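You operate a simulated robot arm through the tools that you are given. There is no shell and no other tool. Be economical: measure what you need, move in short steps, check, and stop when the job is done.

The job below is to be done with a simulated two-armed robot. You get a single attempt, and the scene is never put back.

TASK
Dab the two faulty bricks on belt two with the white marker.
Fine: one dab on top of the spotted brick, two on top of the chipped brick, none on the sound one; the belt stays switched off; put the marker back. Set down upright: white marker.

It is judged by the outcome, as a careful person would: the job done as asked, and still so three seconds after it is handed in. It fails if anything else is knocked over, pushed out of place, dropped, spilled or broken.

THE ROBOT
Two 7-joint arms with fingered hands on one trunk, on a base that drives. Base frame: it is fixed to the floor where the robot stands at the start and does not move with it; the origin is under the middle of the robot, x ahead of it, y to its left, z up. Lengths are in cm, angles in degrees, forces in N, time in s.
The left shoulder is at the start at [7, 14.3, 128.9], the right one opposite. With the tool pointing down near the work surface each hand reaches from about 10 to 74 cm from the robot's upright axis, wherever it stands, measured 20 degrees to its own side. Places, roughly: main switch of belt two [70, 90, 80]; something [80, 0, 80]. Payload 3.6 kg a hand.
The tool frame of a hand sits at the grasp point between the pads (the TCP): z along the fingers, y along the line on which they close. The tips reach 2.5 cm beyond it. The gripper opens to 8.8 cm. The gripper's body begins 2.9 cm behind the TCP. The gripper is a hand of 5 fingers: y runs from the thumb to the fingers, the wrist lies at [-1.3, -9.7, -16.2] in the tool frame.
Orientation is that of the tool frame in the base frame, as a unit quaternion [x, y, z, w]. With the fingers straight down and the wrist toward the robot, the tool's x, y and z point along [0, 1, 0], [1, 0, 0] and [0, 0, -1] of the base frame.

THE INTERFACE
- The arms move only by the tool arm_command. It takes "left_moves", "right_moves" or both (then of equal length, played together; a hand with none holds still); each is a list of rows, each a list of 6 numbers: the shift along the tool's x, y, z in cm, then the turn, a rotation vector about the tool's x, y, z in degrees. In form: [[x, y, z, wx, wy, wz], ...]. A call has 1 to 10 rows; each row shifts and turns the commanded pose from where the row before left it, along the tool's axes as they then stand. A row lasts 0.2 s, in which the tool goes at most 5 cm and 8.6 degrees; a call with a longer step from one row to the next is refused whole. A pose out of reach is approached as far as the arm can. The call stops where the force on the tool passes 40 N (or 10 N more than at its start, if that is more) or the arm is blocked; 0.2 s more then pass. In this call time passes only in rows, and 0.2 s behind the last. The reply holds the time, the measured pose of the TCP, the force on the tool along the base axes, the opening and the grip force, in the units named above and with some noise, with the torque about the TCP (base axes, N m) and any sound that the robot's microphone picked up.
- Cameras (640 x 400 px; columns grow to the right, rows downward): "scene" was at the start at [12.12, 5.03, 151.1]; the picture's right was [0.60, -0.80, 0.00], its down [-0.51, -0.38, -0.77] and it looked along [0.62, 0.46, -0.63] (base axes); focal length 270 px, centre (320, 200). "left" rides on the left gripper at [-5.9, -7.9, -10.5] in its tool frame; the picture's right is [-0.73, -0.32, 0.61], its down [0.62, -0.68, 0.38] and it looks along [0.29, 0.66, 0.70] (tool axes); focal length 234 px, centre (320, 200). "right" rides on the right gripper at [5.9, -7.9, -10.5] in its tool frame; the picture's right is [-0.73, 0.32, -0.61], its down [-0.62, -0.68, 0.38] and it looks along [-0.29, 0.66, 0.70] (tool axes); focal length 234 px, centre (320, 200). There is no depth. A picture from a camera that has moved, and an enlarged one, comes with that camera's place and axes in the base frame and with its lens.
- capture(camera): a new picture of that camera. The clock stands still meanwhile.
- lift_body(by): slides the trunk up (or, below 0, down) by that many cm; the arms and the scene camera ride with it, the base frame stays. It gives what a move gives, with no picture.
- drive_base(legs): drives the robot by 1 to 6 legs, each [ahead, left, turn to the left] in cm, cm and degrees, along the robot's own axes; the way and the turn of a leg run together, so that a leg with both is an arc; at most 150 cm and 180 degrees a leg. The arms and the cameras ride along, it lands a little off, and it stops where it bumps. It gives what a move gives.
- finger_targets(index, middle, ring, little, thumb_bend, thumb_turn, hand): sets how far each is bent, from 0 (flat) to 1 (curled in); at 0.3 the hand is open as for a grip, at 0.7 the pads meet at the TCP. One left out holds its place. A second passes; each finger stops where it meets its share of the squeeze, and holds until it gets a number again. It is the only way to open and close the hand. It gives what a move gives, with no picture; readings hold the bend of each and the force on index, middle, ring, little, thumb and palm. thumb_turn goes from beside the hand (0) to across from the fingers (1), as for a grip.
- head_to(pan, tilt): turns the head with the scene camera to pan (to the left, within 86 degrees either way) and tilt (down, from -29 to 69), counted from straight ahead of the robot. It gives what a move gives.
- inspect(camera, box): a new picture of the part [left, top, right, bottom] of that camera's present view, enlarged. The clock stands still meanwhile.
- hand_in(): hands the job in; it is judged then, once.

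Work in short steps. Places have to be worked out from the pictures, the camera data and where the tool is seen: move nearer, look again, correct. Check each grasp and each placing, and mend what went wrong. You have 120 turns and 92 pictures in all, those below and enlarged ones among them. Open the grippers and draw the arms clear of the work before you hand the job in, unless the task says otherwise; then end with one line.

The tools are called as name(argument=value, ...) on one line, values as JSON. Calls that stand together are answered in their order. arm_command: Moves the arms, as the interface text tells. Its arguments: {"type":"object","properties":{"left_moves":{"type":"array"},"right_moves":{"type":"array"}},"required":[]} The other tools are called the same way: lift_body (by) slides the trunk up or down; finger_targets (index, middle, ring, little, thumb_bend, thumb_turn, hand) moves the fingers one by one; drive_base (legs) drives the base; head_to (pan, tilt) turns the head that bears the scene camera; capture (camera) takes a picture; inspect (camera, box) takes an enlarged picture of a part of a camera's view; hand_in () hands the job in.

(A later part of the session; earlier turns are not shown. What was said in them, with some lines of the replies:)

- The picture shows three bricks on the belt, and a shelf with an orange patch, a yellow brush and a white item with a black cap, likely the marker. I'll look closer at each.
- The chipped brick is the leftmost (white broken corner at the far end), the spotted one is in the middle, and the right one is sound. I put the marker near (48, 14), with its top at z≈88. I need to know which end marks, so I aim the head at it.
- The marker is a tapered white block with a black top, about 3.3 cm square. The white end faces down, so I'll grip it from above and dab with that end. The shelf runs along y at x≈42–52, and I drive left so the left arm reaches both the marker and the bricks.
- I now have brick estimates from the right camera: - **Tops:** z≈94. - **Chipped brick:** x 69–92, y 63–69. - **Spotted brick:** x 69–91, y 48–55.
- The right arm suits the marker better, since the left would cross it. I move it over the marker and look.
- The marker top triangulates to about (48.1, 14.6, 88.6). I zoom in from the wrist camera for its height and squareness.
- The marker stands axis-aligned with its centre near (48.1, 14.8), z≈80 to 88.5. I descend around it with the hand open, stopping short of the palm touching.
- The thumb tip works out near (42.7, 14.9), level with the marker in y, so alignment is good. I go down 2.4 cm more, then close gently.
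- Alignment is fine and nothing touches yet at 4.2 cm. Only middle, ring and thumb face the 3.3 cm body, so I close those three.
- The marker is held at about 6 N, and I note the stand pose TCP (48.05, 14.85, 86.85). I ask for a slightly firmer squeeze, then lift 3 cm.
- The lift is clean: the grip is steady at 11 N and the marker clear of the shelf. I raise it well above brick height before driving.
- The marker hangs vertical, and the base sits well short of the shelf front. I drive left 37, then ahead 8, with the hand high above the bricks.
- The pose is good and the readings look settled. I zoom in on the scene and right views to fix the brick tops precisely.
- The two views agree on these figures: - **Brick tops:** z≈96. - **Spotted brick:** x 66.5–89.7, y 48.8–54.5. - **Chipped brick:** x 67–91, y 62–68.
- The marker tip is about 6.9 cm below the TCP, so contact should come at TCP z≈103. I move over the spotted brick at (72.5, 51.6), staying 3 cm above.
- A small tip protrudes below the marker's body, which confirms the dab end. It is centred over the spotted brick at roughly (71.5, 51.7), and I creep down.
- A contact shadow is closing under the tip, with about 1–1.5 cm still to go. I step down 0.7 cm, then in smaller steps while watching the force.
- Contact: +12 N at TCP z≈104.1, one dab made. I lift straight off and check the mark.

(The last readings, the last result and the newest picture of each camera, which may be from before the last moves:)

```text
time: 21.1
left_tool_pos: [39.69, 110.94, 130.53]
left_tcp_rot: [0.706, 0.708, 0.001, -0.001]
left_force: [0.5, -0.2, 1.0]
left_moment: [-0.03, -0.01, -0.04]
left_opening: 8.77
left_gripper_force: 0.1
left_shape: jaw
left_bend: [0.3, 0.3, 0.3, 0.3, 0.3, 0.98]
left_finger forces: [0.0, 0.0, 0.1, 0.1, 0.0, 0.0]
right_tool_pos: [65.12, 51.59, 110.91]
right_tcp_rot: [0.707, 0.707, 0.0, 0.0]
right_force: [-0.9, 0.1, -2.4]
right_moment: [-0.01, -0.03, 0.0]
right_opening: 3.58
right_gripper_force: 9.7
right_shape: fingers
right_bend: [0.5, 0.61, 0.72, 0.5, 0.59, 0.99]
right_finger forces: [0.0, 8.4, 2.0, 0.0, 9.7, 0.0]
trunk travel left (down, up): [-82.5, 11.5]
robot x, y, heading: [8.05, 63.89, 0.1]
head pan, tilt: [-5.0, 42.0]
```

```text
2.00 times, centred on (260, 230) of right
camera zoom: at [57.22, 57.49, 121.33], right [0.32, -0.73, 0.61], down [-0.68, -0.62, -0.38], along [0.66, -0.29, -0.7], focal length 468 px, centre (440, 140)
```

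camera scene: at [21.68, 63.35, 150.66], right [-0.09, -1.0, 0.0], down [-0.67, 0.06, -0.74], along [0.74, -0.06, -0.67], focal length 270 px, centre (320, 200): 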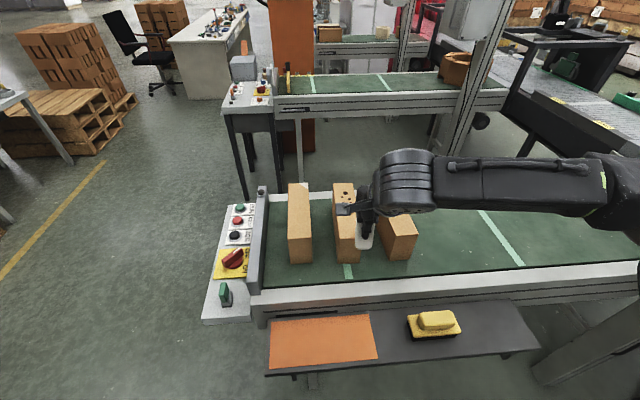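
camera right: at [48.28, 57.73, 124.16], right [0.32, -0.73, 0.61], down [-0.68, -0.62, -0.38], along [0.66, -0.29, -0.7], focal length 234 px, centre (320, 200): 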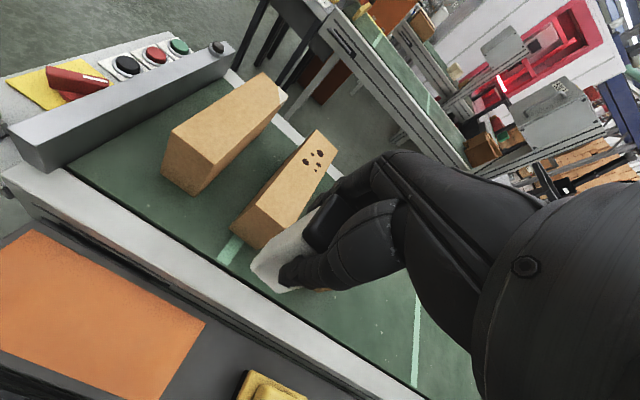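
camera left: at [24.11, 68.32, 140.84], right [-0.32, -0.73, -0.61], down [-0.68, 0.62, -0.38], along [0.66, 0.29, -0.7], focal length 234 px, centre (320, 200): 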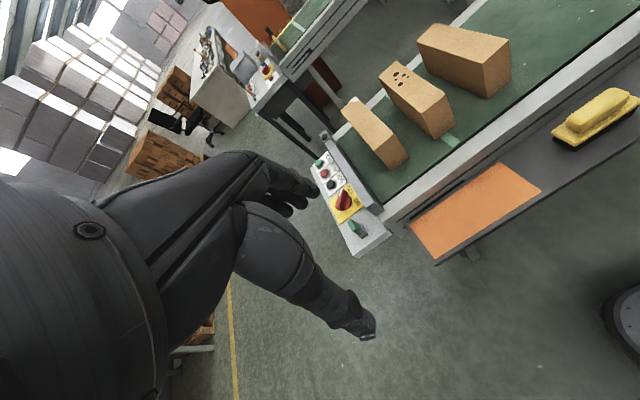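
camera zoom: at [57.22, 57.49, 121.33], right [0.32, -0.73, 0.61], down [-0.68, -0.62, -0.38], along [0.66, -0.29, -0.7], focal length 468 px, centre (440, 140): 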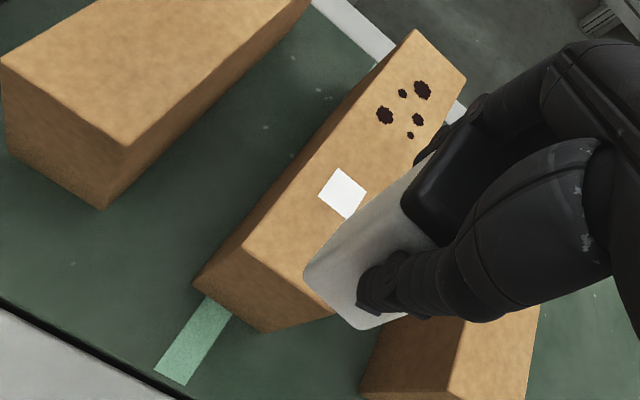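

A clean white square now sits on the spotted brick. Next is the chipped brick: I move to (72, 65), staying high.

arm_command(right_moves=[[4, 0, 0, 0, 0, 0], [4, 0, 0, 0, 0, 0], [4, 2, 0, 0, 0, 0], [1.4, 4, 0, 0, 0, 0], [0, 0.5, 3, 0, 0, 0], [0, 0, 2, 0, 0, 0]])

inspect(camera="scene", box=[260, 150, 420, 270])

inspect(camera="right", box=[140, 130, 380, 330])

```text
time: 22.5
left_tool_pos: [39.79, 111.04, 130.45]
left_tcp_rot: [0.707, 0.707, 0.001, -0.002]
left_force: [-0.1, -0.2, 0.2]
left_moment: [0.03, 0.01, 0.02]
left_opening: 8.78
left_gripper_force: 0.2
left_shape: jaw
left_bend: [0.3, 0.3, 0.3, 0.3, 0.3, 0.98]
left_finger forces: [0.0, 0.0, 0.0, 0.0, 0.0, 0.0]
right_tool_pos: [71.73, 64.86, 105.77]
right_tcp_rot: [0.707, 0.707, 0.0, 0.0]
right_force: [-0.1, -0.3, -2.0]
right_moment: [-0.01, 0.01, -0.01]
right_opening: 3.54
right_gripper_force: 9.4
right_shape: fingers
right_bend: [0.5, 0.61, 0.72, 0.5, 0.59, 0.99]
right_finger forces: [0.0, 8.3, 1.7, 0.0, 9.3, 0.0]
trunk travel left (down, up): [-82.5, 11.5]
robot x, y, heading: [8.35, 64.07, -0.1]
head pan, tilt: [-5.0, 42.0]
```

```text
3.33 times, centred on (340, 210) of scene
camera zoom: at [21.49, 63.31, 150.69], right [-0.09, -1.0, 0.0], down [-0.67, 0.06, -0.74], along [0.74, -0.06, -0.67], focal length 898 px, centre (253, 167)
```

zoom: 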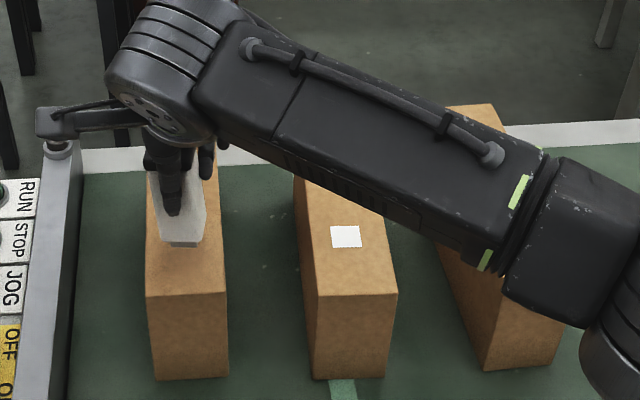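

```text
2.00 times, centred on (260, 230) of right
camera zoom: at [63.96, 70.96, 116.19], right [0.32, -0.73, 0.61], down [-0.68, -0.62, -0.38], along [0.66, -0.29, -0.7], focal length 468 px, centre (440, 140)
```

zoom: 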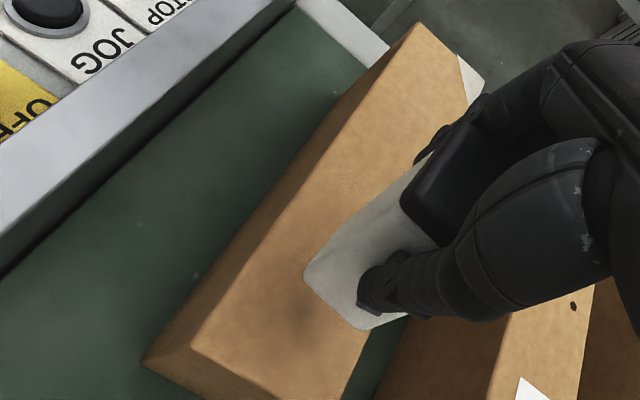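

The marker is centred over the chipped brick. Contact was at TCP z≈104.2 before, so I descend 1.75 cm in easing steps.

arm_command(right_moves=[[0, 0, 0.9, 0, 0, 0], [0, 0, 0.5, 0, 0, 0], [0, 0, 0.35, 0, 0, 0]])

```text
time: 23.3
left_tool_pos: [39.77, 110.98, 130.58]
left_tcp_rot: [0.707, 0.707, 0.001, 0.0]
left_force: [0.7, -0.1, 0.0]
left_moment: [0.0, -0.01, 0.01]
left_opening: 8.78
left_gripper_force: 0.1
left_shape: jaw
left_bend: [0.3, 0.3, 0.3, 0.3, 0.3, 0.98]
left_finger forces: [0.0, 0.0, 0.0, 0.0, 0.0, 0.0]
right_tool_pos: [71.66, 65.04, 104.11]
right_tcp_rot: [0.707, 0.707, 0.001, 0.0]
right_force: [-0.4, -1.3, 3.3]
right_moment: [-0.01, -0.07, 0.0]
right_opening: 3.58
right_gripper_force: 10.8
right_shape: fingers
right_bend: [0.5, 0.61, 0.72, 0.5, 0.59, 0.99]
right_finger forces: [0.0, 9.4, 2.5, 0.0, 10.2, 0.0]
trunk travel left (down, up): [-82.5, 11.5]
robot x, y, heading: [8.12, 63.99, 0.1]
head pan, tilt: [-5.0, 42.0]
```

Light contact, about 5 N above baseline. I press a hair more without leaving the surface, then lift and check.

arm_command(right_moves=[[0, 0, 0.15, 0, 0, 0], [0, 0, -1.2, 0, 0, 0], [0, 0, -3, 0, 0, 0], [0, -3, 0, 0, 0, 0], [0, -4, 0, 0, 0, 0]])

inspect(camera="right", box=[140, 130, 380, 330])

inspect(camera="scene", box=[260, 150, 420, 270])

```text
time: 24.5
left_tool_pos: [39.84, 111.0, 130.49]
left_tcp_rot: [0.707, 0.707, 0.001, 0.0]
left_force: [0.1, -0.4, -0.9]
left_moment: [0.04, 0.02, -0.01]
left_opening: 8.77
left_gripper_force: 0.1
left_shape: jaw
left_bend: [0.3, 0.3, 0.3, 0.3, 0.3, 0.98]
left_finger forces: [0.1, 0.1, 0.0, 0.0, 0.1, 0.0]
right_tool_pos: [64.55, 65.09, 107.99]
right_tcp_rot: [0.708, 0.707, 0.0, 0.0]
right_force: [0.2, -0.4, -1.4]
right_moment: [0.0, -0.03, 0.0]
right_opening: 3.58
right_gripper_force: 9.3
right_shape: fingers
right_bend: [0.5, 0.61, 0.72, 0.5, 0.59, 0.99]
right_finger forces: [0.0, 8.5, 1.2, 0.0, 9.2, 0.1]
trunk travel left (down, up): [-82.5, 11.5]
robot x, y, heading: [7.76, 63.86, 0.1]
head pan, tilt: [-5.0, 42.0]
```

```text
2.00 times, centred on (260, 230) of right
camera zoom: at [56.76, 71.03, 118.47], right [0.32, -0.73, 0.61], down [-0.68, -0.62, -0.38], along [0.66, -0.29, -0.7], focal length 468 px, centre (440, 140)
```

zoom: 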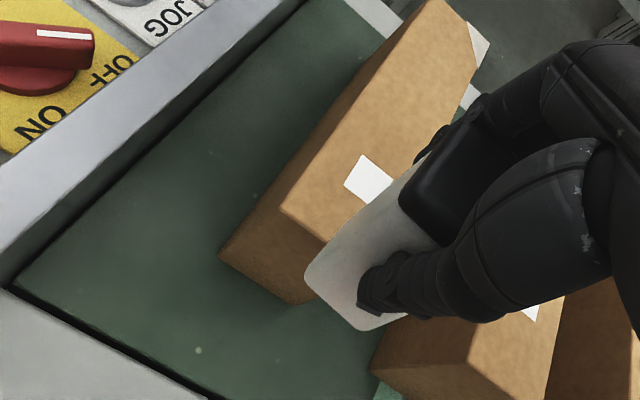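

```text
3.33 times, centred on (340, 210) of scene
camera zoom: at [21.38, 63.31, 150.69], right [-0.09, -1.0, 0.0], down [-0.67, 0.06, -0.74], along [0.74, -0.06, -0.67], focal length 898 px, centre (253, 167)
```

zoom: 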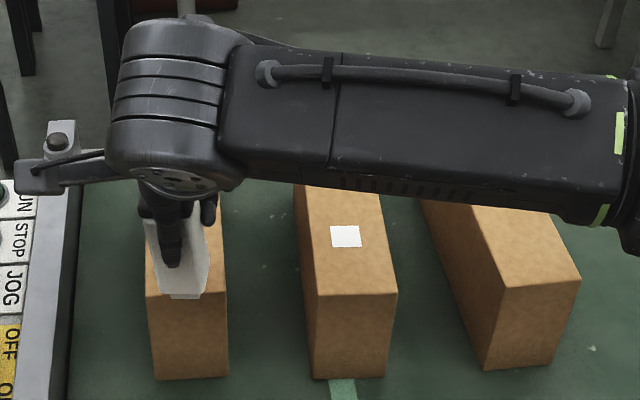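

The first dab is on the chipped brick. The second goes 5.5 cm further along, at x≈77.2.

arm_command(right_moves=[[0, 4, 0, 0, 0, 0], [0, 4, 0, 0, 0, 0], [0, 4.6, 0, 0, 0, 0], [0, 0, 2, 0, 0, 0]])

inspect(camera="right", box=[140, 130, 380, 330])

```text
time: 25.5
left_tool_pos: [39.93, 110.95, 130.46]
left_tcp_rot: [0.707, 0.707, 0.001, -0.001]
left_force: [0.0, 1.3, 0.6]
left_moment: [-0.03, 0.02, 0.0]
left_opening: 8.77
left_gripper_force: 0.0
left_shape: jaw
left_bend: [0.3, 0.3, 0.3, 0.3, 0.3, 0.98]
left_finger forces: [0.0, 0.1, 0.0, 0.1, 0.0, 0.1]
right_tool_pos: [77.42, 65.06, 105.92]
right_tcp_rot: [0.707, 0.707, 0.0, 0.0]
right_force: [0.9, -0.1, -1.3]
right_moment: [0.02, 0.02, 0.01]
right_opening: 3.54
right_gripper_force: 9.1
right_shape: fingers
right_bend: [0.5, 0.61, 0.72, 0.5, 0.59, 0.99]
right_finger forces: [0.1, 8.7, 1.1, 0.0, 9.1, 0.0]
trunk travel left (down, up): [-82.5, 11.5]
robot x, y, heading: [7.87, 64.15, -0.1]
head pan, tilt: [-5.0, 42.0]
```

```text
2.00 times, centred on (260, 230) of right
camera zoom: at [69.51, 71.0, 116.43], right [0.32, -0.73, 0.61], down [-0.68, -0.62, -0.38], along [0.66, -0.29, -0.7], focal length 468 px, centre (440, 140)
```

zoom: 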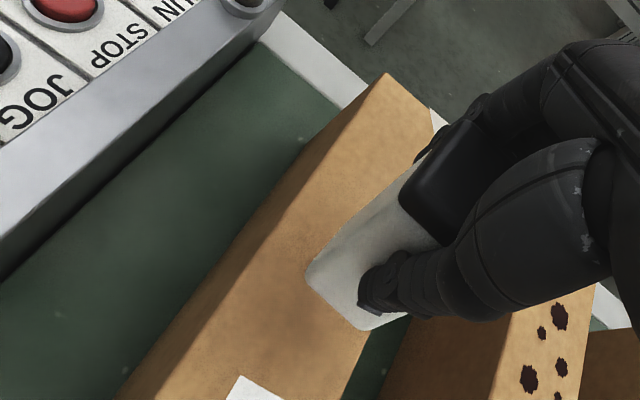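

The tip is over the brick, well past the first dab. I descend for the second one.

arm_command(right_moves=[[0, 0, 0.9, 0, 0, 0], [0, 0, 0.6, 0, 0, 0], [0, 0, 0.45, 0, 0, 0]])

```text
time: 26.3
left_tool_pos: [39.77, 110.99, 130.57]
left_tcp_rot: [0.707, 0.707, 0.001, 0.0]
left_force: [0.2, -0.3, 0.2]
left_moment: [-0.02, 0.0, 0.0]
left_opening: 8.78
left_gripper_force: 0.1
left_shape: jaw
left_bend: [0.3, 0.3, 0.3, 0.3, 0.3, 0.98]
left_finger forces: [0.1, 0.0, 0.0, 0.0, 0.1, 0.0]
right_tool_pos: [77.23, 65.11, 104.19]
right_tcp_rot: [0.706, 0.708, 0.0, 0.0]
right_force: [-0.4, -1.2, 0.8]
right_moment: [-0.04, -0.06, 0.0]
right_opening: 3.56
right_gripper_force: 9.7
right_shape: fingers
right_bend: [0.5, 0.61, 0.72, 0.5, 0.59, 0.99]
right_finger forces: [0.0, 9.1, 1.3, 0.0, 9.2, 0.0]
trunk travel left (down, up): [-82.5, 11.5]
robot x, y, heading: [7.86, 64.61, 0.1]
head pan, tilt: [-5.0, 42.0]
```

Only about 2 N so far. I press 0.3 cm more while still in contact, then lift high and look.

arm_command(right_moves=[[0, 0, 0.3, 0, 0, 0], [0, 0, 0.05, 0, 0, 0], [0, 0, -1.2, 0, 0, 0], [0, 0, -4, 0, 0, 0], [0, 0, -4, 0, 0, 0], [0, -5, 0, 0, 0, 0], [0, -5, 0, 0, 0, 0], [0, -5, 0, 0, 0, 0], [0, -5, 0, 0, 0, 0]])

inspect(camera="right", box=[140, 60, 380, 260])

inspect(camera="scene", box=[200, 150, 440, 330])

```text
time: 28.3
left_tool_pos: [39.7, 111.09, 130.47]
left_tcp_rot: [0.707, 0.707, 0.001, 0.0]
left_force: [-0.5, -0.1, 0.0]
left_moment: [0.02, 0.04, 0.01]
left_opening: 8.76
left_gripper_force: 0.1
left_shape: jaw
left_bend: [0.3, 0.3, 0.3, 0.3, 0.3, 0.98]
left_finger forces: [0.0, 0.0, 0.1, 0.0, 0.0, 0.0]
right_tool_pos: [57.06, 64.99, 113.09]
right_tcp_rot: [0.707, 0.707, -0.001, -0.001]
right_force: [-0.2, -0.5, -1.7]
right_moment: [-0.01, -0.02, -0.01]
right_opening: 3.51
right_gripper_force: 8.6
right_shape: fingers
right_bend: [0.5, 0.61, 0.72, 0.5, 0.59, 0.99]
right_finger forces: [0.1, 8.5, 0.2, 0.1, 8.6, 0.0]
trunk travel left (down, up): [-82.5, 11.5]
robot x, y, heading: [7.79, 63.74, -0.0]
head pan, tilt: [-5.0, 42.0]
```

```text
2.00 times, centred on (260, 160) of right
camera zoom: at [49.25, 70.99, 123.5], right [0.32, -0.73, 0.61], down [-0.68, -0.62, -0.38], along [0.66, -0.29, -0.7], focal length 468 px, centre (440, 280)
```

zoom: 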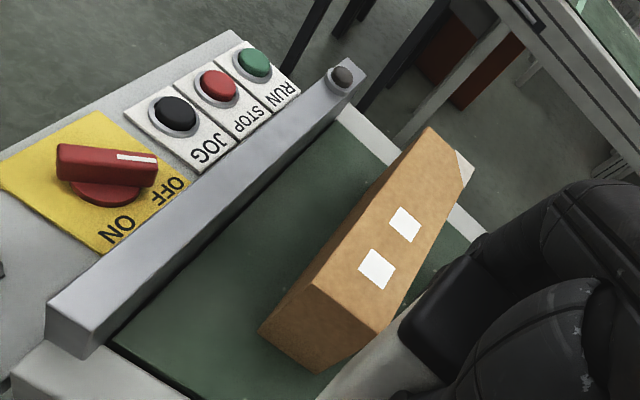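

```text
2.22 times, centred on (320, 240) of scene
camera zoom: at [21.31, 63.28, 150.7], right [-0.09, -1.0, 0.0], down [-0.67, 0.06, -0.74], along [0.74, -0.06, -0.67], focal length 599 px, centre (320, 111)
```

zoom: 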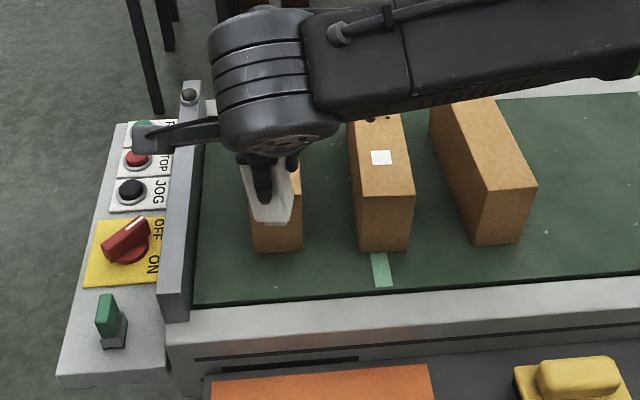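

Both dabs are on the chipped brick, one is on the spotted brick, the sound one is clean and the switch still reads OFF. I drive back to return the marker: first back off, then right.

drive_base(legs=[[-8, 0, 0], [0, -37, 0]])

arm_command(right_moves=[[-3, 0, 0, 0, 0, 0], [-3, 0, 0, 0, 0, 0], [-3, 0, 0, 0, 0, 0], [-3, 0, 0, 0, 0, 0]])

head_to(pan=-15, tilt=50)

inspect(camera="scene", box=[240, 100, 400, 220])

capture(camera="right")

```text
time: 31.3
left_tool_pos: [31.82, 73.75, 130.49]
left_tcp_rot: [0.707, 0.707, -0.001, 0.0]
left_force: [-0.1, -0.4, 0.6]
left_moment: [-0.02, -0.03, -0.01]
left_opening: 8.77
left_gripper_force: 0.2
left_shape: jaw
left_bend: [0.3, 0.3, 0.3, 0.3, 0.3, 0.98]
left_finger forces: [0.1, 0.1, 0.0, 0.0, 0.1, 0.1]
right_tool_pos: [49.14, 27.78, 113.11]
right_tcp_rot: [0.707, 0.707, -0.001, 0.001]
right_force: [-0.2, 0.4, -1.3]
right_moment: [-0.01, 0.01, 0.0]
right_opening: 3.54
right_gripper_force: 8.6
right_shape: fingers
right_bend: [0.5, 0.61, 0.72, 0.5, 0.59, 0.99]
right_finger forces: [0.0, 8.5, 0.3, 0.0, 8.6, 0.1]
trunk travel left (down, up): [-82.5, 11.5]
robot x, y, heading: [0.11, 26.8, 0.1]
head pan, tilt: [-5.0, 42.0]
```

```text
time: 32.3
left_tool_pos: [31.89, 73.43, 130.6]
left_tcp_rot: [0.707, 0.707, 0.0, -0.001]
left_force: [-0.6, 0.3, 0.7]
left_moment: [0.01, 0.03, -0.03]
left_opening: 8.78
left_gripper_force: 0.0
left_shape: jaw
left_bend: [0.3, 0.3, 0.3, 0.3, 0.3, 0.98]
left_finger forces: [0.0, 0.0, 0.0, 0.0, 0.0, 0.0]
right_tool_pos: [49.18, 15.58, 113.1]
right_tcp_rot: [0.708, 0.707, 0.001, 0.0]
right_force: [-0.3, 0.4, -1.7]
right_moment: [0.02, -0.03, 0.0]
right_opening: 3.53
right_gripper_force: 9.1
right_shape: fingers
right_bend: [0.5, 0.61, 0.72, 0.5, 0.59, 0.99]
right_finger forces: [0.0, 8.6, 0.4, 0.1, 8.6, 0.0]
trunk travel left (down, up): [-82.5, 11.5]
robot x, y, heading: [-0.14, 26.67, 0.0]
head pan, tilt: [-5.0, 42.0]
```

```text
time: 33.1
left_tool_pos: [31.95, 73.74, 130.51]
left_tcp_rot: [0.707, 0.707, 0.001, -0.001]
left_force: [0.3, 1.1, -0.6]
left_moment: [-0.03, 0.01, 0.01]
left_opening: 8.76
left_gripper_force: 0.0
left_shape: jaw
left_bend: [0.3, 0.3, 0.3, 0.3, 0.3, 0.98]
left_finger forces: [0.0, 0.0, 0.1, 0.1, 0.0, 0.0]
right_tool_pos: [49.12, 15.74, 113.14]
right_tcp_rot: [0.707, 0.707, -0.001, 0.0]
right_force: [0.1, 0.3, -1.0]
right_moment: [0.0, -0.01, 0.0]
right_opening: 3.56
right_gripper_force: 8.5
right_shape: fingers
right_bend: [0.5, 0.61, 0.72, 0.5, 0.59, 0.99]
right_finger forces: [0.0, 8.6, 0.4, 0.0, 8.6, 0.0]
trunk travel left (down, up): [-82.5, 11.5]
robot x, y, heading: [-0.08, 26.58, 0.0]
head pan, tilt: [-15.0, 50.0]
```

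```text
3.33 times, centred on (320, 160) of scene
camera zoom: at [12.53, 24.66, 149.57], right [-0.26, -0.97, 0.0], down [-0.74, 0.2, -0.64], along [0.62, -0.17, -0.77], focal length 898 px, centre (320, 333)
```

zoom: 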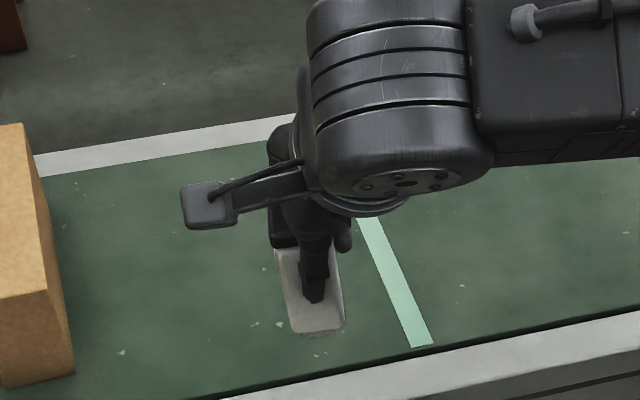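

```text
50 pictures are left
camera right: at [41.34, 21.65, 123.52], right [0.32, -0.73, 0.61], down [-0.68, -0.62, -0.38], along [0.66, -0.29, -0.7], focal length 234 px, centre (320, 200)
```

right: 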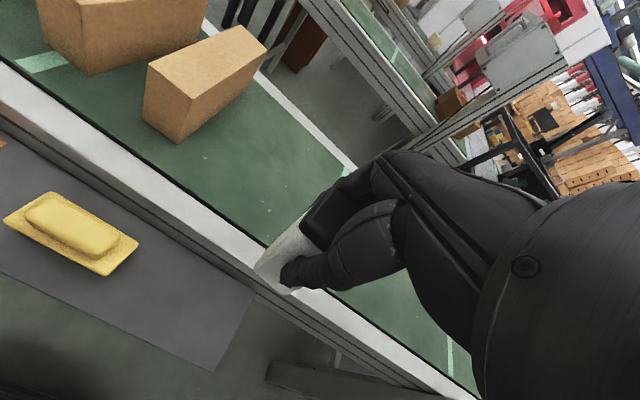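

The marker came back slightly rolled: its bottom leans toward −y, having pivoted in the pinch while dabbing. I zoom in to measure the lean before correcting it.

inspect(camera="scene", box=[300, 150, 345, 190])

inspect(camera="right", box=[230, 170, 400, 310])

```text
10.00 times, centred on (322, 170) of scene
camera zoom: at [12.53, 24.66, 149.57], right [-0.26, -0.97, 0.0], down [-0.74, 0.2, -0.64], along [0.62, -0.17, -0.77], focal length 2695 px, centre (295, 500)
```

zoom: 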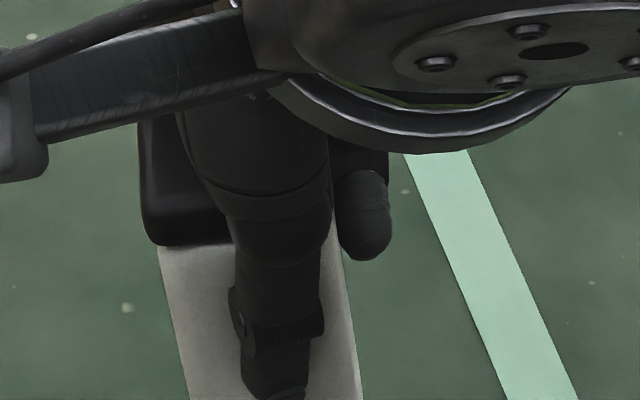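

```text
2.86 times, centred on (315, 240) of right
camera zoom: at [41.34, 21.65, 123.52], right [0.32, -0.73, 0.61], down [-0.68, -0.62, -0.38], along [0.66, -0.29, -0.7], focal length 669 px, centre (334, 86)
```

zoom: 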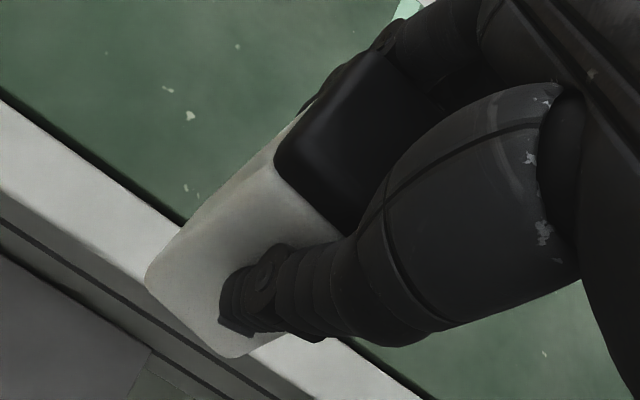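

The lean measures about 6.5°, bottom toward −y. I shift over the original spot, roll the hand +6.5° about its y axis to make the marker upright, and descend most of the way.

arm_command(right_moves=[[-0.85, -1.07, 0, 0, 0, 0], [0, 0, 0, 0, 6.5, 0], [-0.453, 0, 3.974, 0, 0, 0], [-0.453, 0, 3.974, 0, 0, 0], [-0.453, 0, 3.974, 0, 0, 0], [-0.453, 0, 3.974, 0, 0, 0], [-0.453, 0, 3.974, 0, 0, 0]])

inspect(camera="scene", box=[280, 130, 380, 230])

inspect(camera="right", box=[180, 160, 420, 360])

```text
time: 34.7
left_tool_pos: [31.87, 73.76, 130.58]
left_tcp_rot: [0.707, 0.707, 0.0, 0.0]
left_force: [0.1, 0.4, 0.6]
left_moment: [0.02, 0.01, -0.01]
left_opening: 8.78
left_gripper_force: 0.0
left_shape: jaw
left_bend: [0.3, 0.3, 0.3, 0.3, 0.3, 0.98]
left_finger forces: [0.0, 0.0, 0.0, 0.0, 0.0, 0.0]
right_tool_pos: [48.26, 14.9, 93.05]
right_tcp_rot: [0.706, 0.706, 0.04, -0.04]
right_force: [-0.2, -0.3, -0.5]
right_moment: [0.03, 0.02, 0.0]
right_opening: 3.55
right_gripper_force: 8.3
right_shape: fingers
right_bend: [0.5, 0.61, 0.72, 0.5, 0.59, 0.99]
right_finger forces: [0.1, 8.5, 0.0, 0.0, 8.4, 0.1]
trunk travel left (down, up): [-82.5, 11.5]
robot x, y, heading: [-0.23, 26.9, -0.2]
head pan, tilt: [-15.0, 50.0]
```

```text
4.00 times, centred on (330, 180) of scene
camera zoom: at [12.52, 24.67, 149.57], right [-0.26, -0.97, 0.0], down [-0.74, 0.2, -0.64], along [0.62, -0.17, -0.77], focal length 1078 px, centre (280, 280)
```

zoom: 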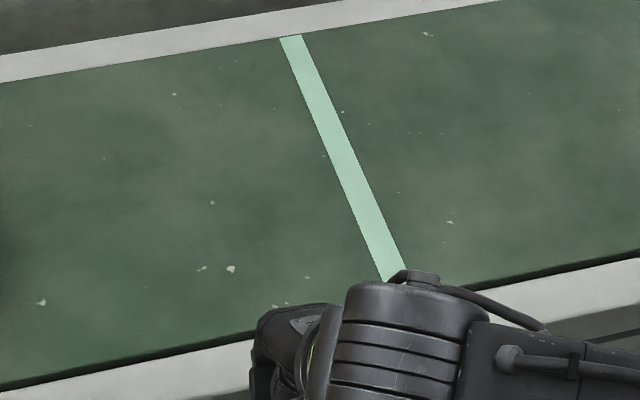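

```text
2.00 times, centred on (300, 260) of right
camera zoom: at [40.4, 19.63, 104.1], right [0.32, -0.79, 0.52], down [-0.68, -0.58, -0.45], along [0.66, -0.21, -0.72], focal length 468 px, centre (360, 80)
```

zoom: 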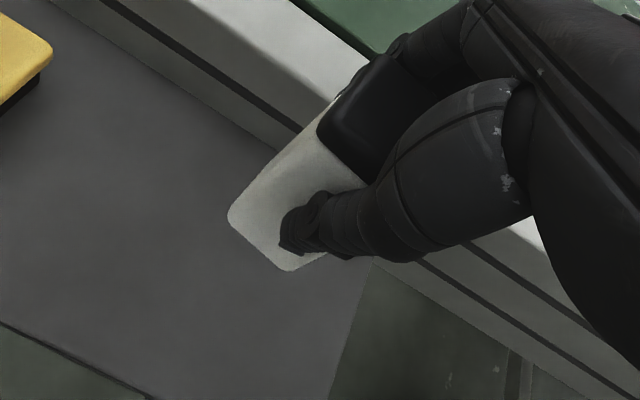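

TCP is at (48.26, 14.9, 93.05), right over the spot, but the crop missed the marker. I look lower.

inspect(camera="scene", box=[310, 190, 400, 270])

```text
5.00 times, centred on (355, 230) of scene
camera zoom: at [12.52, 24.67, 149.57], right [-0.26, -0.97, 0.0], down [-0.74, 0.2, -0.64], along [0.62, -0.17, -0.77], focal length 1347 px, centre (145, 50)
```

zoom: 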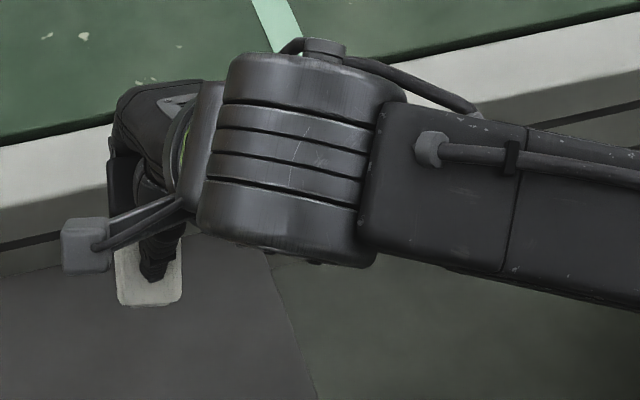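

The marker is upright now and its base is centred near (48.3, 15). I descend most of the remaining distance, then creep.

arm_command(right_moves=[[-0.3, -0.1, 2.6, 0, 0, 0], [-0.23, 0, 2, 0, 0, 0], [-0.08, 0, 0.7, 0, 0, 0]])

```text
time: 35.5
left_tool_pos: [31.86, 73.66, 130.44]
left_tcp_rot: [0.707, 0.707, 0.0, -0.001]
left_force: [0.6, 0.5, 0.9]
left_moment: [0.0, 0.02, 0.0]
left_opening: 8.77
left_gripper_force: 0.1
left_shape: jaw
left_bend: [0.3, 0.3, 0.3, 0.3, 0.3, 0.98]
left_finger forces: [0.1, 0.0, 0.1, 0.0, 0.0, 0.0]
right_tool_pos: [48.14, 14.72, 87.82]
right_tcp_rot: [0.706, 0.706, 0.04, -0.039]
right_force: [-0.3, 0.5, -1.1]
right_moment: [0.0, -0.01, 0.0]
right_opening: 3.53
right_gripper_force: 9.0
right_shape: fingers
right_bend: [0.5, 0.61, 0.72, 0.5, 0.59, 1.0]
right_finger forces: [0.1, 8.5, 0.0, 0.1, 8.4, 0.0]
trunk travel left (down, up): [-82.5, 11.5]
robot x, y, heading: [-0.48, 26.88, -0.0]
head pan, tilt: [-15.0, 50.0]
```

No contact yet at 87.8. The expected stand height is about 86.9, so I continue in small steps.

arm_command(right_moves=[[-0.05, 0, 0.4, 0, 0, 0], [-0.03, 0, 0.3, 0, 0, 0]])

```text
time: 36.1
left_tool_pos: [31.89, 73.63, 130.53]
left_tcp_rot: [0.707, 0.707, 0.001, 0.0]
left_force: [0.8, -0.1, -0.5]
left_moment: [0.04, 0.01, 0.01]
left_opening: 8.75
left_gripper_force: 0.1
left_shape: jaw
left_bend: [0.3, 0.3, 0.3, 0.3, 0.3, 0.98]
left_finger forces: [0.0, 0.1, 0.0, 0.1, 0.0, 0.0]
right_tool_pos: [48.16, 14.9, 87.04]
right_tcp_rot: [0.707, 0.705, 0.04, -0.039]
right_force: [-0.4, -0.6, -1.8]
right_moment: [-0.02, 0.07, 0.01]
right_opening: 3.52
right_gripper_force: 8.6
right_shape: fingers
right_bend: [0.5, 0.61, 0.72, 0.5, 0.59, 1.0]
right_finger forces: [0.1, 8.5, 0.2, 0.0, 8.4, 0.0]
trunk travel left (down, up): [-82.5, 11.5]
robot x, y, heading: [-0.24, 26.71, 0.2]
head pan, tilt: [-15.0, 50.0]
```

Still no contact force at 87.0. I go a further 0.3 cm.

arm_command(right_moves=[[-0.02, 0, 0.2, 0, 0, 0], [-0.01, 0, 0.15, 0, 0, 0]])

```text
time: 36.7
left_tool_pos: [31.89, 73.58, 130.53]
left_tcp_rot: [0.707, 0.707, 0.0, 0.0]
left_force: [-0.2, 0.0, 0.5]
left_moment: [-0.02, 0.02, -0.01]
left_opening: 8.78
left_gripper_force: 0.0
left_shape: jaw
left_bend: [0.3, 0.3, 0.3, 0.3, 0.3, 0.98]
left_finger forces: [0.0, 0.0, 0.1, 0.1, 0.0, 0.0]
right_tool_pos: [48.05, 14.94, 86.74]
right_tcp_rot: [0.706, 0.706, 0.04, -0.041]
right_force: [-0.3, -0.4, -1.4]
right_moment: [0.01, 0.01, -0.01]
right_opening: 3.52
right_gripper_force: 8.3
right_shape: fingers
right_bend: [0.5, 0.61, 0.72, 0.5, 0.59, 1.0]
right_finger forces: [0.1, 8.5, 0.1, 0.0, 8.3, 0.0]
trunk travel left (down, up): [-82.5, 11.5]
robot x, y, heading: [0.05, 26.57, -0.2]
head pan, tilt: [-15.0, 50.0]
```

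Still free, so the marker may have slid up slightly in the grip during dabbing. I keep creeping.

arm_command(right_moves=[[-0.02, 0, 0.15, 0, 0, 0], [-0.02, 0, 0.15, 0, 0, 0]])

inspect(camera="right", box=[220, 180, 340, 320])

```text
time: 37.3
left_tool_pos: [31.77, 73.65, 130.52]
left_tcp_rot: [0.707, 0.707, 0.001, 0.001]
left_force: [-0.1, 0.2, 0.4]
left_moment: [0.02, -0.01, 0.02]
left_opening: 8.74
left_gripper_force: 0.1
left_shape: jaw
left_bend: [0.3, 0.3, 0.3, 0.3, 0.3, 0.98]
left_finger forces: [0.0, 0.0, 0.0, 0.1, 0.0, 0.0]
right_tool_pos: [47.99, 14.81, 86.6]
right_tcp_rot: [0.706, 0.706, 0.041, -0.04]
right_force: [-1.8, -1.4, 6.9]
right_moment: [-0.05, -0.02, -0.02]
right_opening: 3.53
right_gripper_force: 10.3
right_shape: fingers
right_bend: [0.5, 0.61, 0.72, 0.5, 0.59, 1.0]
right_finger forces: [0.1, 9.4, 0.5, 0.0, 10.4, 0.0]
trunk travel left (down, up): [-82.5, 11.5]
robot x, y, heading: [-0.03, 26.71, 0.1]
head pan, tilt: [-15.0, 50.0]
```

```text
2.86 times, centred on (280, 250) of right
camera zoom: at [40.11, 19.59, 97.52], right [0.32, -0.79, 0.52], down [-0.68, -0.58, -0.45], along [0.66, -0.21, -0.72], focal length 669 px, centre (434, 57)
```

zoom: 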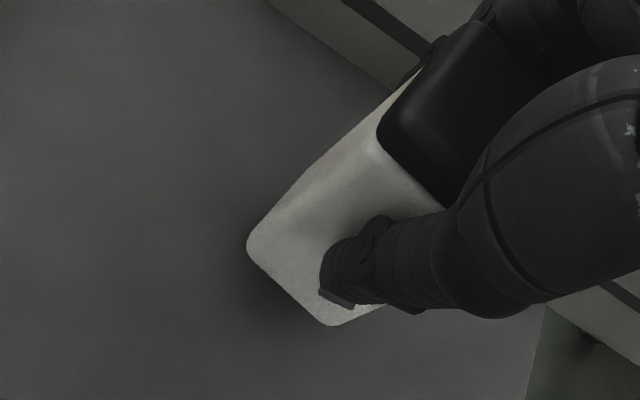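

The marker stands on the shelf with about 8 N of contact. I release in stages: the idle ring finger first, then thumb and middle together.

finger_targets(hand="right", ring=0.5)

finger_targets(hand="right", middle=0.55, thumb_bend=0.54)

inspect(camera="right", box=[220, 180, 340, 320])

```text
time: 38.3
left_tool_pos: [31.73, 73.61, 130.63]
left_tcp_rot: [0.707, 0.707, 0.0, 0.001]
left_force: [0.0, 1.0, 0.1]
left_moment: [0.0, 0.0, 0.01]
left_opening: 8.77
left_gripper_force: 0.0
left_shape: jaw
left_bend: [0.3, 0.3, 0.3, 0.3, 0.3, 0.98]
left_finger forces: [0.1, 0.0, 0.0, 0.0, 0.1, 0.0]
right_tool_pos: [47.88, 14.77, 86.51]
right_tcp_rot: [0.706, 0.706, 0.041, -0.04]
right_force: [-0.8, -1.2, 8.9]
right_moment: [-0.09, 0.0, -0.02]
right_opening: 3.55
right_gripper_force: 10.9
right_shape: fingers
right_bend: [0.5, 0.61, 0.5, 0.5, 0.59, 1.0]
right_finger forces: [0.0, 9.9, 0.0, 0.0, 10.9, 0.0]
trunk travel left (down, up): [-82.5, 11.5]
robot x, y, heading: [-0.16, 26.72, 0.0]
head pan, tilt: [-15.0, 50.0]
```

```text
time: 39.3
left_tool_pos: [31.78, 73.57, 130.46]
left_tcp_rot: [0.707, 0.707, -0.001, 0.001]
left_force: [0.5, 0.0, -1.3]
left_moment: [0.0, -0.02, 0.01]
left_opening: 8.78
left_gripper_force: 0.1
left_shape: jaw
left_bend: [0.3, 0.3, 0.3, 0.3, 0.3, 0.98]
left_finger forces: [0.0, 0.0, 0.0, 0.0, 0.0, 0.0]
right_tool_pos: [48.05, 14.92, 86.39]
right_tcp_rot: [0.705, 0.707, 0.04, -0.04]
right_force: [0.1, 0.3, 0.2]
right_moment: [0.0, 0.01, -0.01]
right_opening: 3.78
right_gripper_force: 0.3
right_shape: fingers
right_bend: [0.5, 0.55, 0.5, 0.5, 0.54, 1.0]
right_finger forces: [0.0, 0.0, 0.1, 0.1, 0.3, 0.0]
trunk travel left (down, up): [-82.5, 11.5]
robot x, y, heading: [-0.23, 26.56, 0.3]
head pan, tilt: [-15.0, 50.0]
```

```text
2.86 times, centred on (280, 250) of right
camera zoom: at [40.2, 19.61, 97.43], right [0.32, -0.79, 0.52], down [-0.68, -0.58, -0.45], along [0.66, -0.21, -0.72], focal length 669 px, centre (434, 57)
```

zoom: 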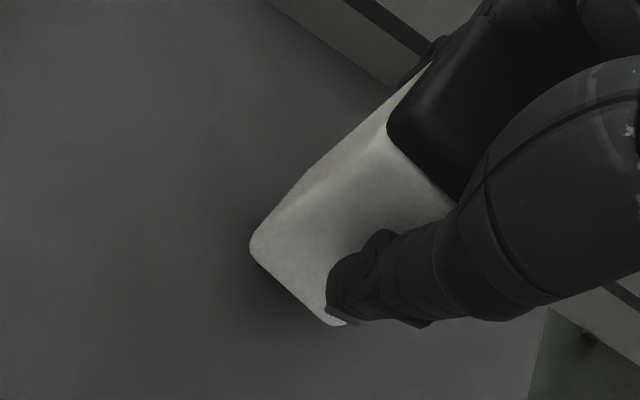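

The marker has settled and the grip is at zero. I open the hand fully.

finger_targets(hand="right", index=0.3, middle=0.3, ring=0.3, little=0.3, thumb_bend=0.3)

inspect(camera="right", box=[180, 160, 400, 360])

```text
time: 40.3
left_tool_pos: [31.78, 73.67, 130.5]
left_tcp_rot: [0.706, 0.708, 0.0, -0.001]
left_force: [0.6, 0.0, 1.0]
left_moment: [0.02, 0.03, -0.03]
left_opening: 8.76
left_gripper_force: 0.0
left_shape: jaw
left_bend: [0.3, 0.3, 0.3, 0.3, 0.3, 0.98]
left_finger forces: [0.1, 0.1, 0.1, 0.0, 0.1, 0.0]
right_tool_pos: [48.04, 14.85, 86.29]
right_tcp_rot: [0.706, 0.706, 0.039, -0.041]
right_force: [1.4, 0.2, 0.0]
right_moment: [0.01, -0.01, 0.04]
right_opening: 8.42
right_gripper_force: 0.1
right_shape: fingers
right_bend: [0.3, 0.3, 0.3, 0.3, 0.3, 0.98]
right_finger forces: [0.0, 0.1, 0.0, 0.1, 0.0, 0.0]
trunk travel left (down, up): [-82.5, 11.5]
robot x, y, heading: [0.07, 26.62, -0.1]
head pan, tilt: [-15.0, 50.0]
```

```text
2.00 times, centred on (290, 260) of right
camera zoom: at [40.2, 19.61, 97.43], right [0.32, -0.79, 0.52], down [-0.68, -0.58, -0.45], along [0.66, -0.21, -0.72], focal length 468 px, centre (380, 80)
```

zoom: 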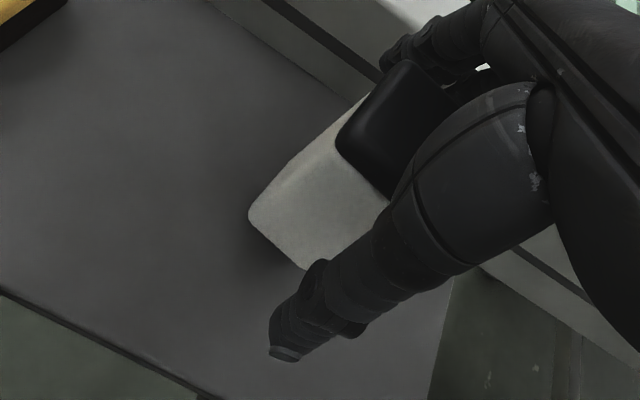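

The fingers are clear on both sides. I retract straight up.

arm_command(right_moves=[[0.11, 0, -1, 0, 0, 0], [0.22, 0, -2, 0, 0, 0], [0.33, 0, -3, 0, 0, 0], [0.44, 0, -4, 0, 0, 0], [0.44, 0, -4, 0, 0, 0], [0.44, 0, -4, 0, 0, 0], [0, 0, 0, 0, -6.5, 0], [0, 0, -4, 0, 0, 0], [0, -4, -3, 0, 0, 0]])

inspect(camera="right", box=[130, 230, 310, 380])

head_to(pan=10, tilt=48)

capture(camera="scene")

```text
time: 42.3
left_tool_pos: [31.55, 73.7, 130.55]
left_tcp_rot: [0.707, 0.707, 0.002, 0.001]
left_force: [-0.7, 0.5, -0.5]
left_moment: [-0.01, 0.01, 0.01]
left_opening: 8.79
left_gripper_force: 0.1
left_shape: jaw
left_bend: [0.3, 0.3, 0.3, 0.3, 0.3, 0.98]
left_finger forces: [0.0, 0.0, 0.0, 0.0, 0.0, 0.1]
right_tool_pos: [43.73, 14.72, 111.59]
right_tcp_rot: [0.708, 0.706, 0.0, 0.0]
right_force: [-0.4, -0.4, 0.2]
right_moment: [0.0, -0.04, 0.02]
right_opening: 8.44
right_gripper_force: 0.0
right_shape: fingers
right_bend: [0.3, 0.3, 0.3, 0.3, 0.3, 0.98]
right_finger forces: [0.0, 0.0, 0.0, 0.1, 0.0, 0.0]
trunk travel left (down, up): [-82.5, 11.5]
robot x, y, heading: [0.12, 27.05, -0.0]
head pan, tilt: [-15.0, 50.0]
```

```text
2.67 times, centred on (220, 305) of right
camera zoom: at [35.92, 20.81, 122.08], right [0.32, -0.73, 0.61], down [-0.68, -0.62, -0.38], along [0.66, -0.29, -0.7], focal length 624 px, centre (587, -80)
```

zoom: 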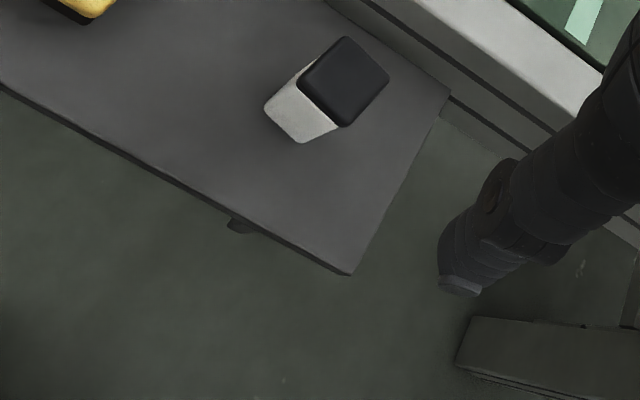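

```text
time: 43.1
left_tool_pos: [32.04, 73.68, 130.5]
left_tcp_rot: [0.707, 0.707, 0.0, 0.0]
left_force: [0.2, 0.3, -0.4]
left_moment: [-0.06, 0.01, -0.01]
left_opening: 8.8
left_gripper_force: 0.1
left_shape: jaw
left_bend: [0.3, 0.3, 0.3, 0.3, 0.3, 0.98]
left_finger forces: [0.0, 0.0, 0.0, 0.0, 0.0, 0.1]
right_tool_pos: [44.12, 14.85, 111.47]
right_tcp_rot: [0.707, 0.707, 0.0, 0.0]
right_force: [-0.4, -0.7, -0.5]
right_moment: [0.0, -0.02, 0.0]
right_opening: 8.48
right_gripper_force: 0.1
right_shape: fingers
right_bend: [0.3, 0.3, 0.3, 0.3, 0.3, 0.98]
right_finger forces: [0.1, 0.0, 0.0, 0.0, 0.1, 0.1]
trunk travel left (down, up): [-82.5, 11.5]
robot x, y, heading: [-0.11, 26.65, 0.3]
head pan, tilt: [10.0, 48.0]
```

```text
40 pictures are left
camera scene: at [12.9, 28.02, 149.83], right [0.17, -0.98, 0.0], down [-0.73, -0.13, -0.67], along [0.66, 0.12, -0.74], focal length 270 px, centre (320, 200)
```

scene: 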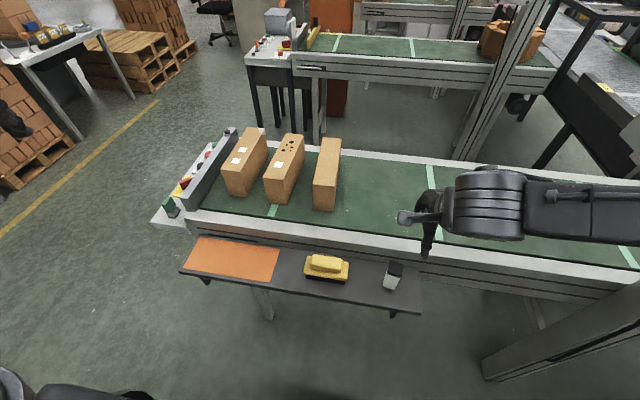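

The marker stands upright at its place and the hand is clear. One last zoom on the bricks and marker before handing in.

inspect(camera="scene", box=[150, 110, 360, 240])

inspect(camera="scene", box=[290, 230, 430, 320])

```text
3.05 times, centred on (255, 175) of scene
camera zoom: at [12.9, 28.02, 149.83], right [0.17, -0.98, 0.0], down [-0.73, -0.13, -0.67], along [0.66, 0.12, -0.74], focal length 821 px, centre (518, 276)
```

zoom: 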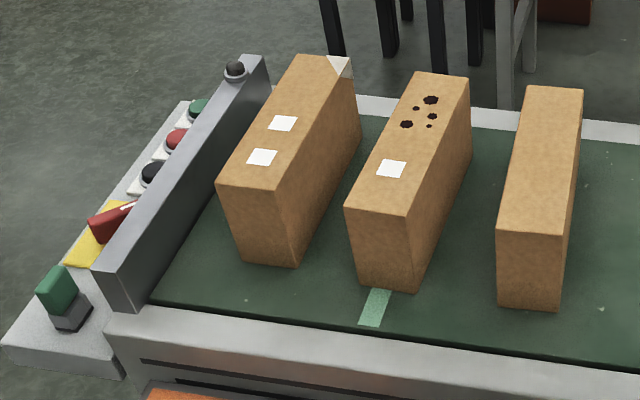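

```text
4.44 times, centred on (360, 275) of scene
camera zoom: at [12.9, 28.02, 149.83], right [0.17, -0.98, 0.0], down [-0.73, -0.13, -0.67], along [0.66, 0.12, -0.74], focal length 1198 px, centre (142, -133)
```

zoom: 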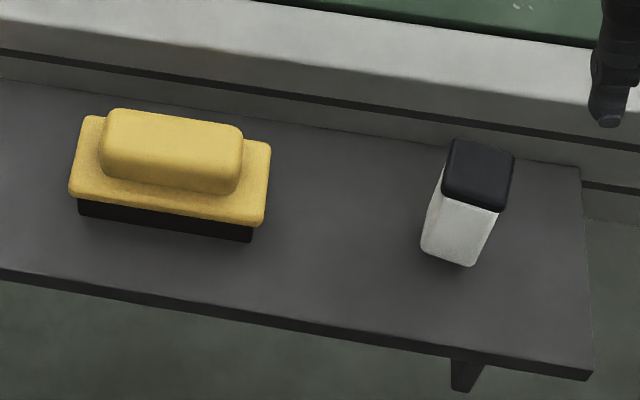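

All is as asked: two dabs on the chipped brick, one on the spotted, none on the sound one, the belt off, and the marker upright back in its place. I hand it in.

hand_in()

```text
The job is handed in.
```

I put one dab on the spotted brick, two on the chipped one and none on the sound one; the belt stayed off, and the white marker is back upright in its place.
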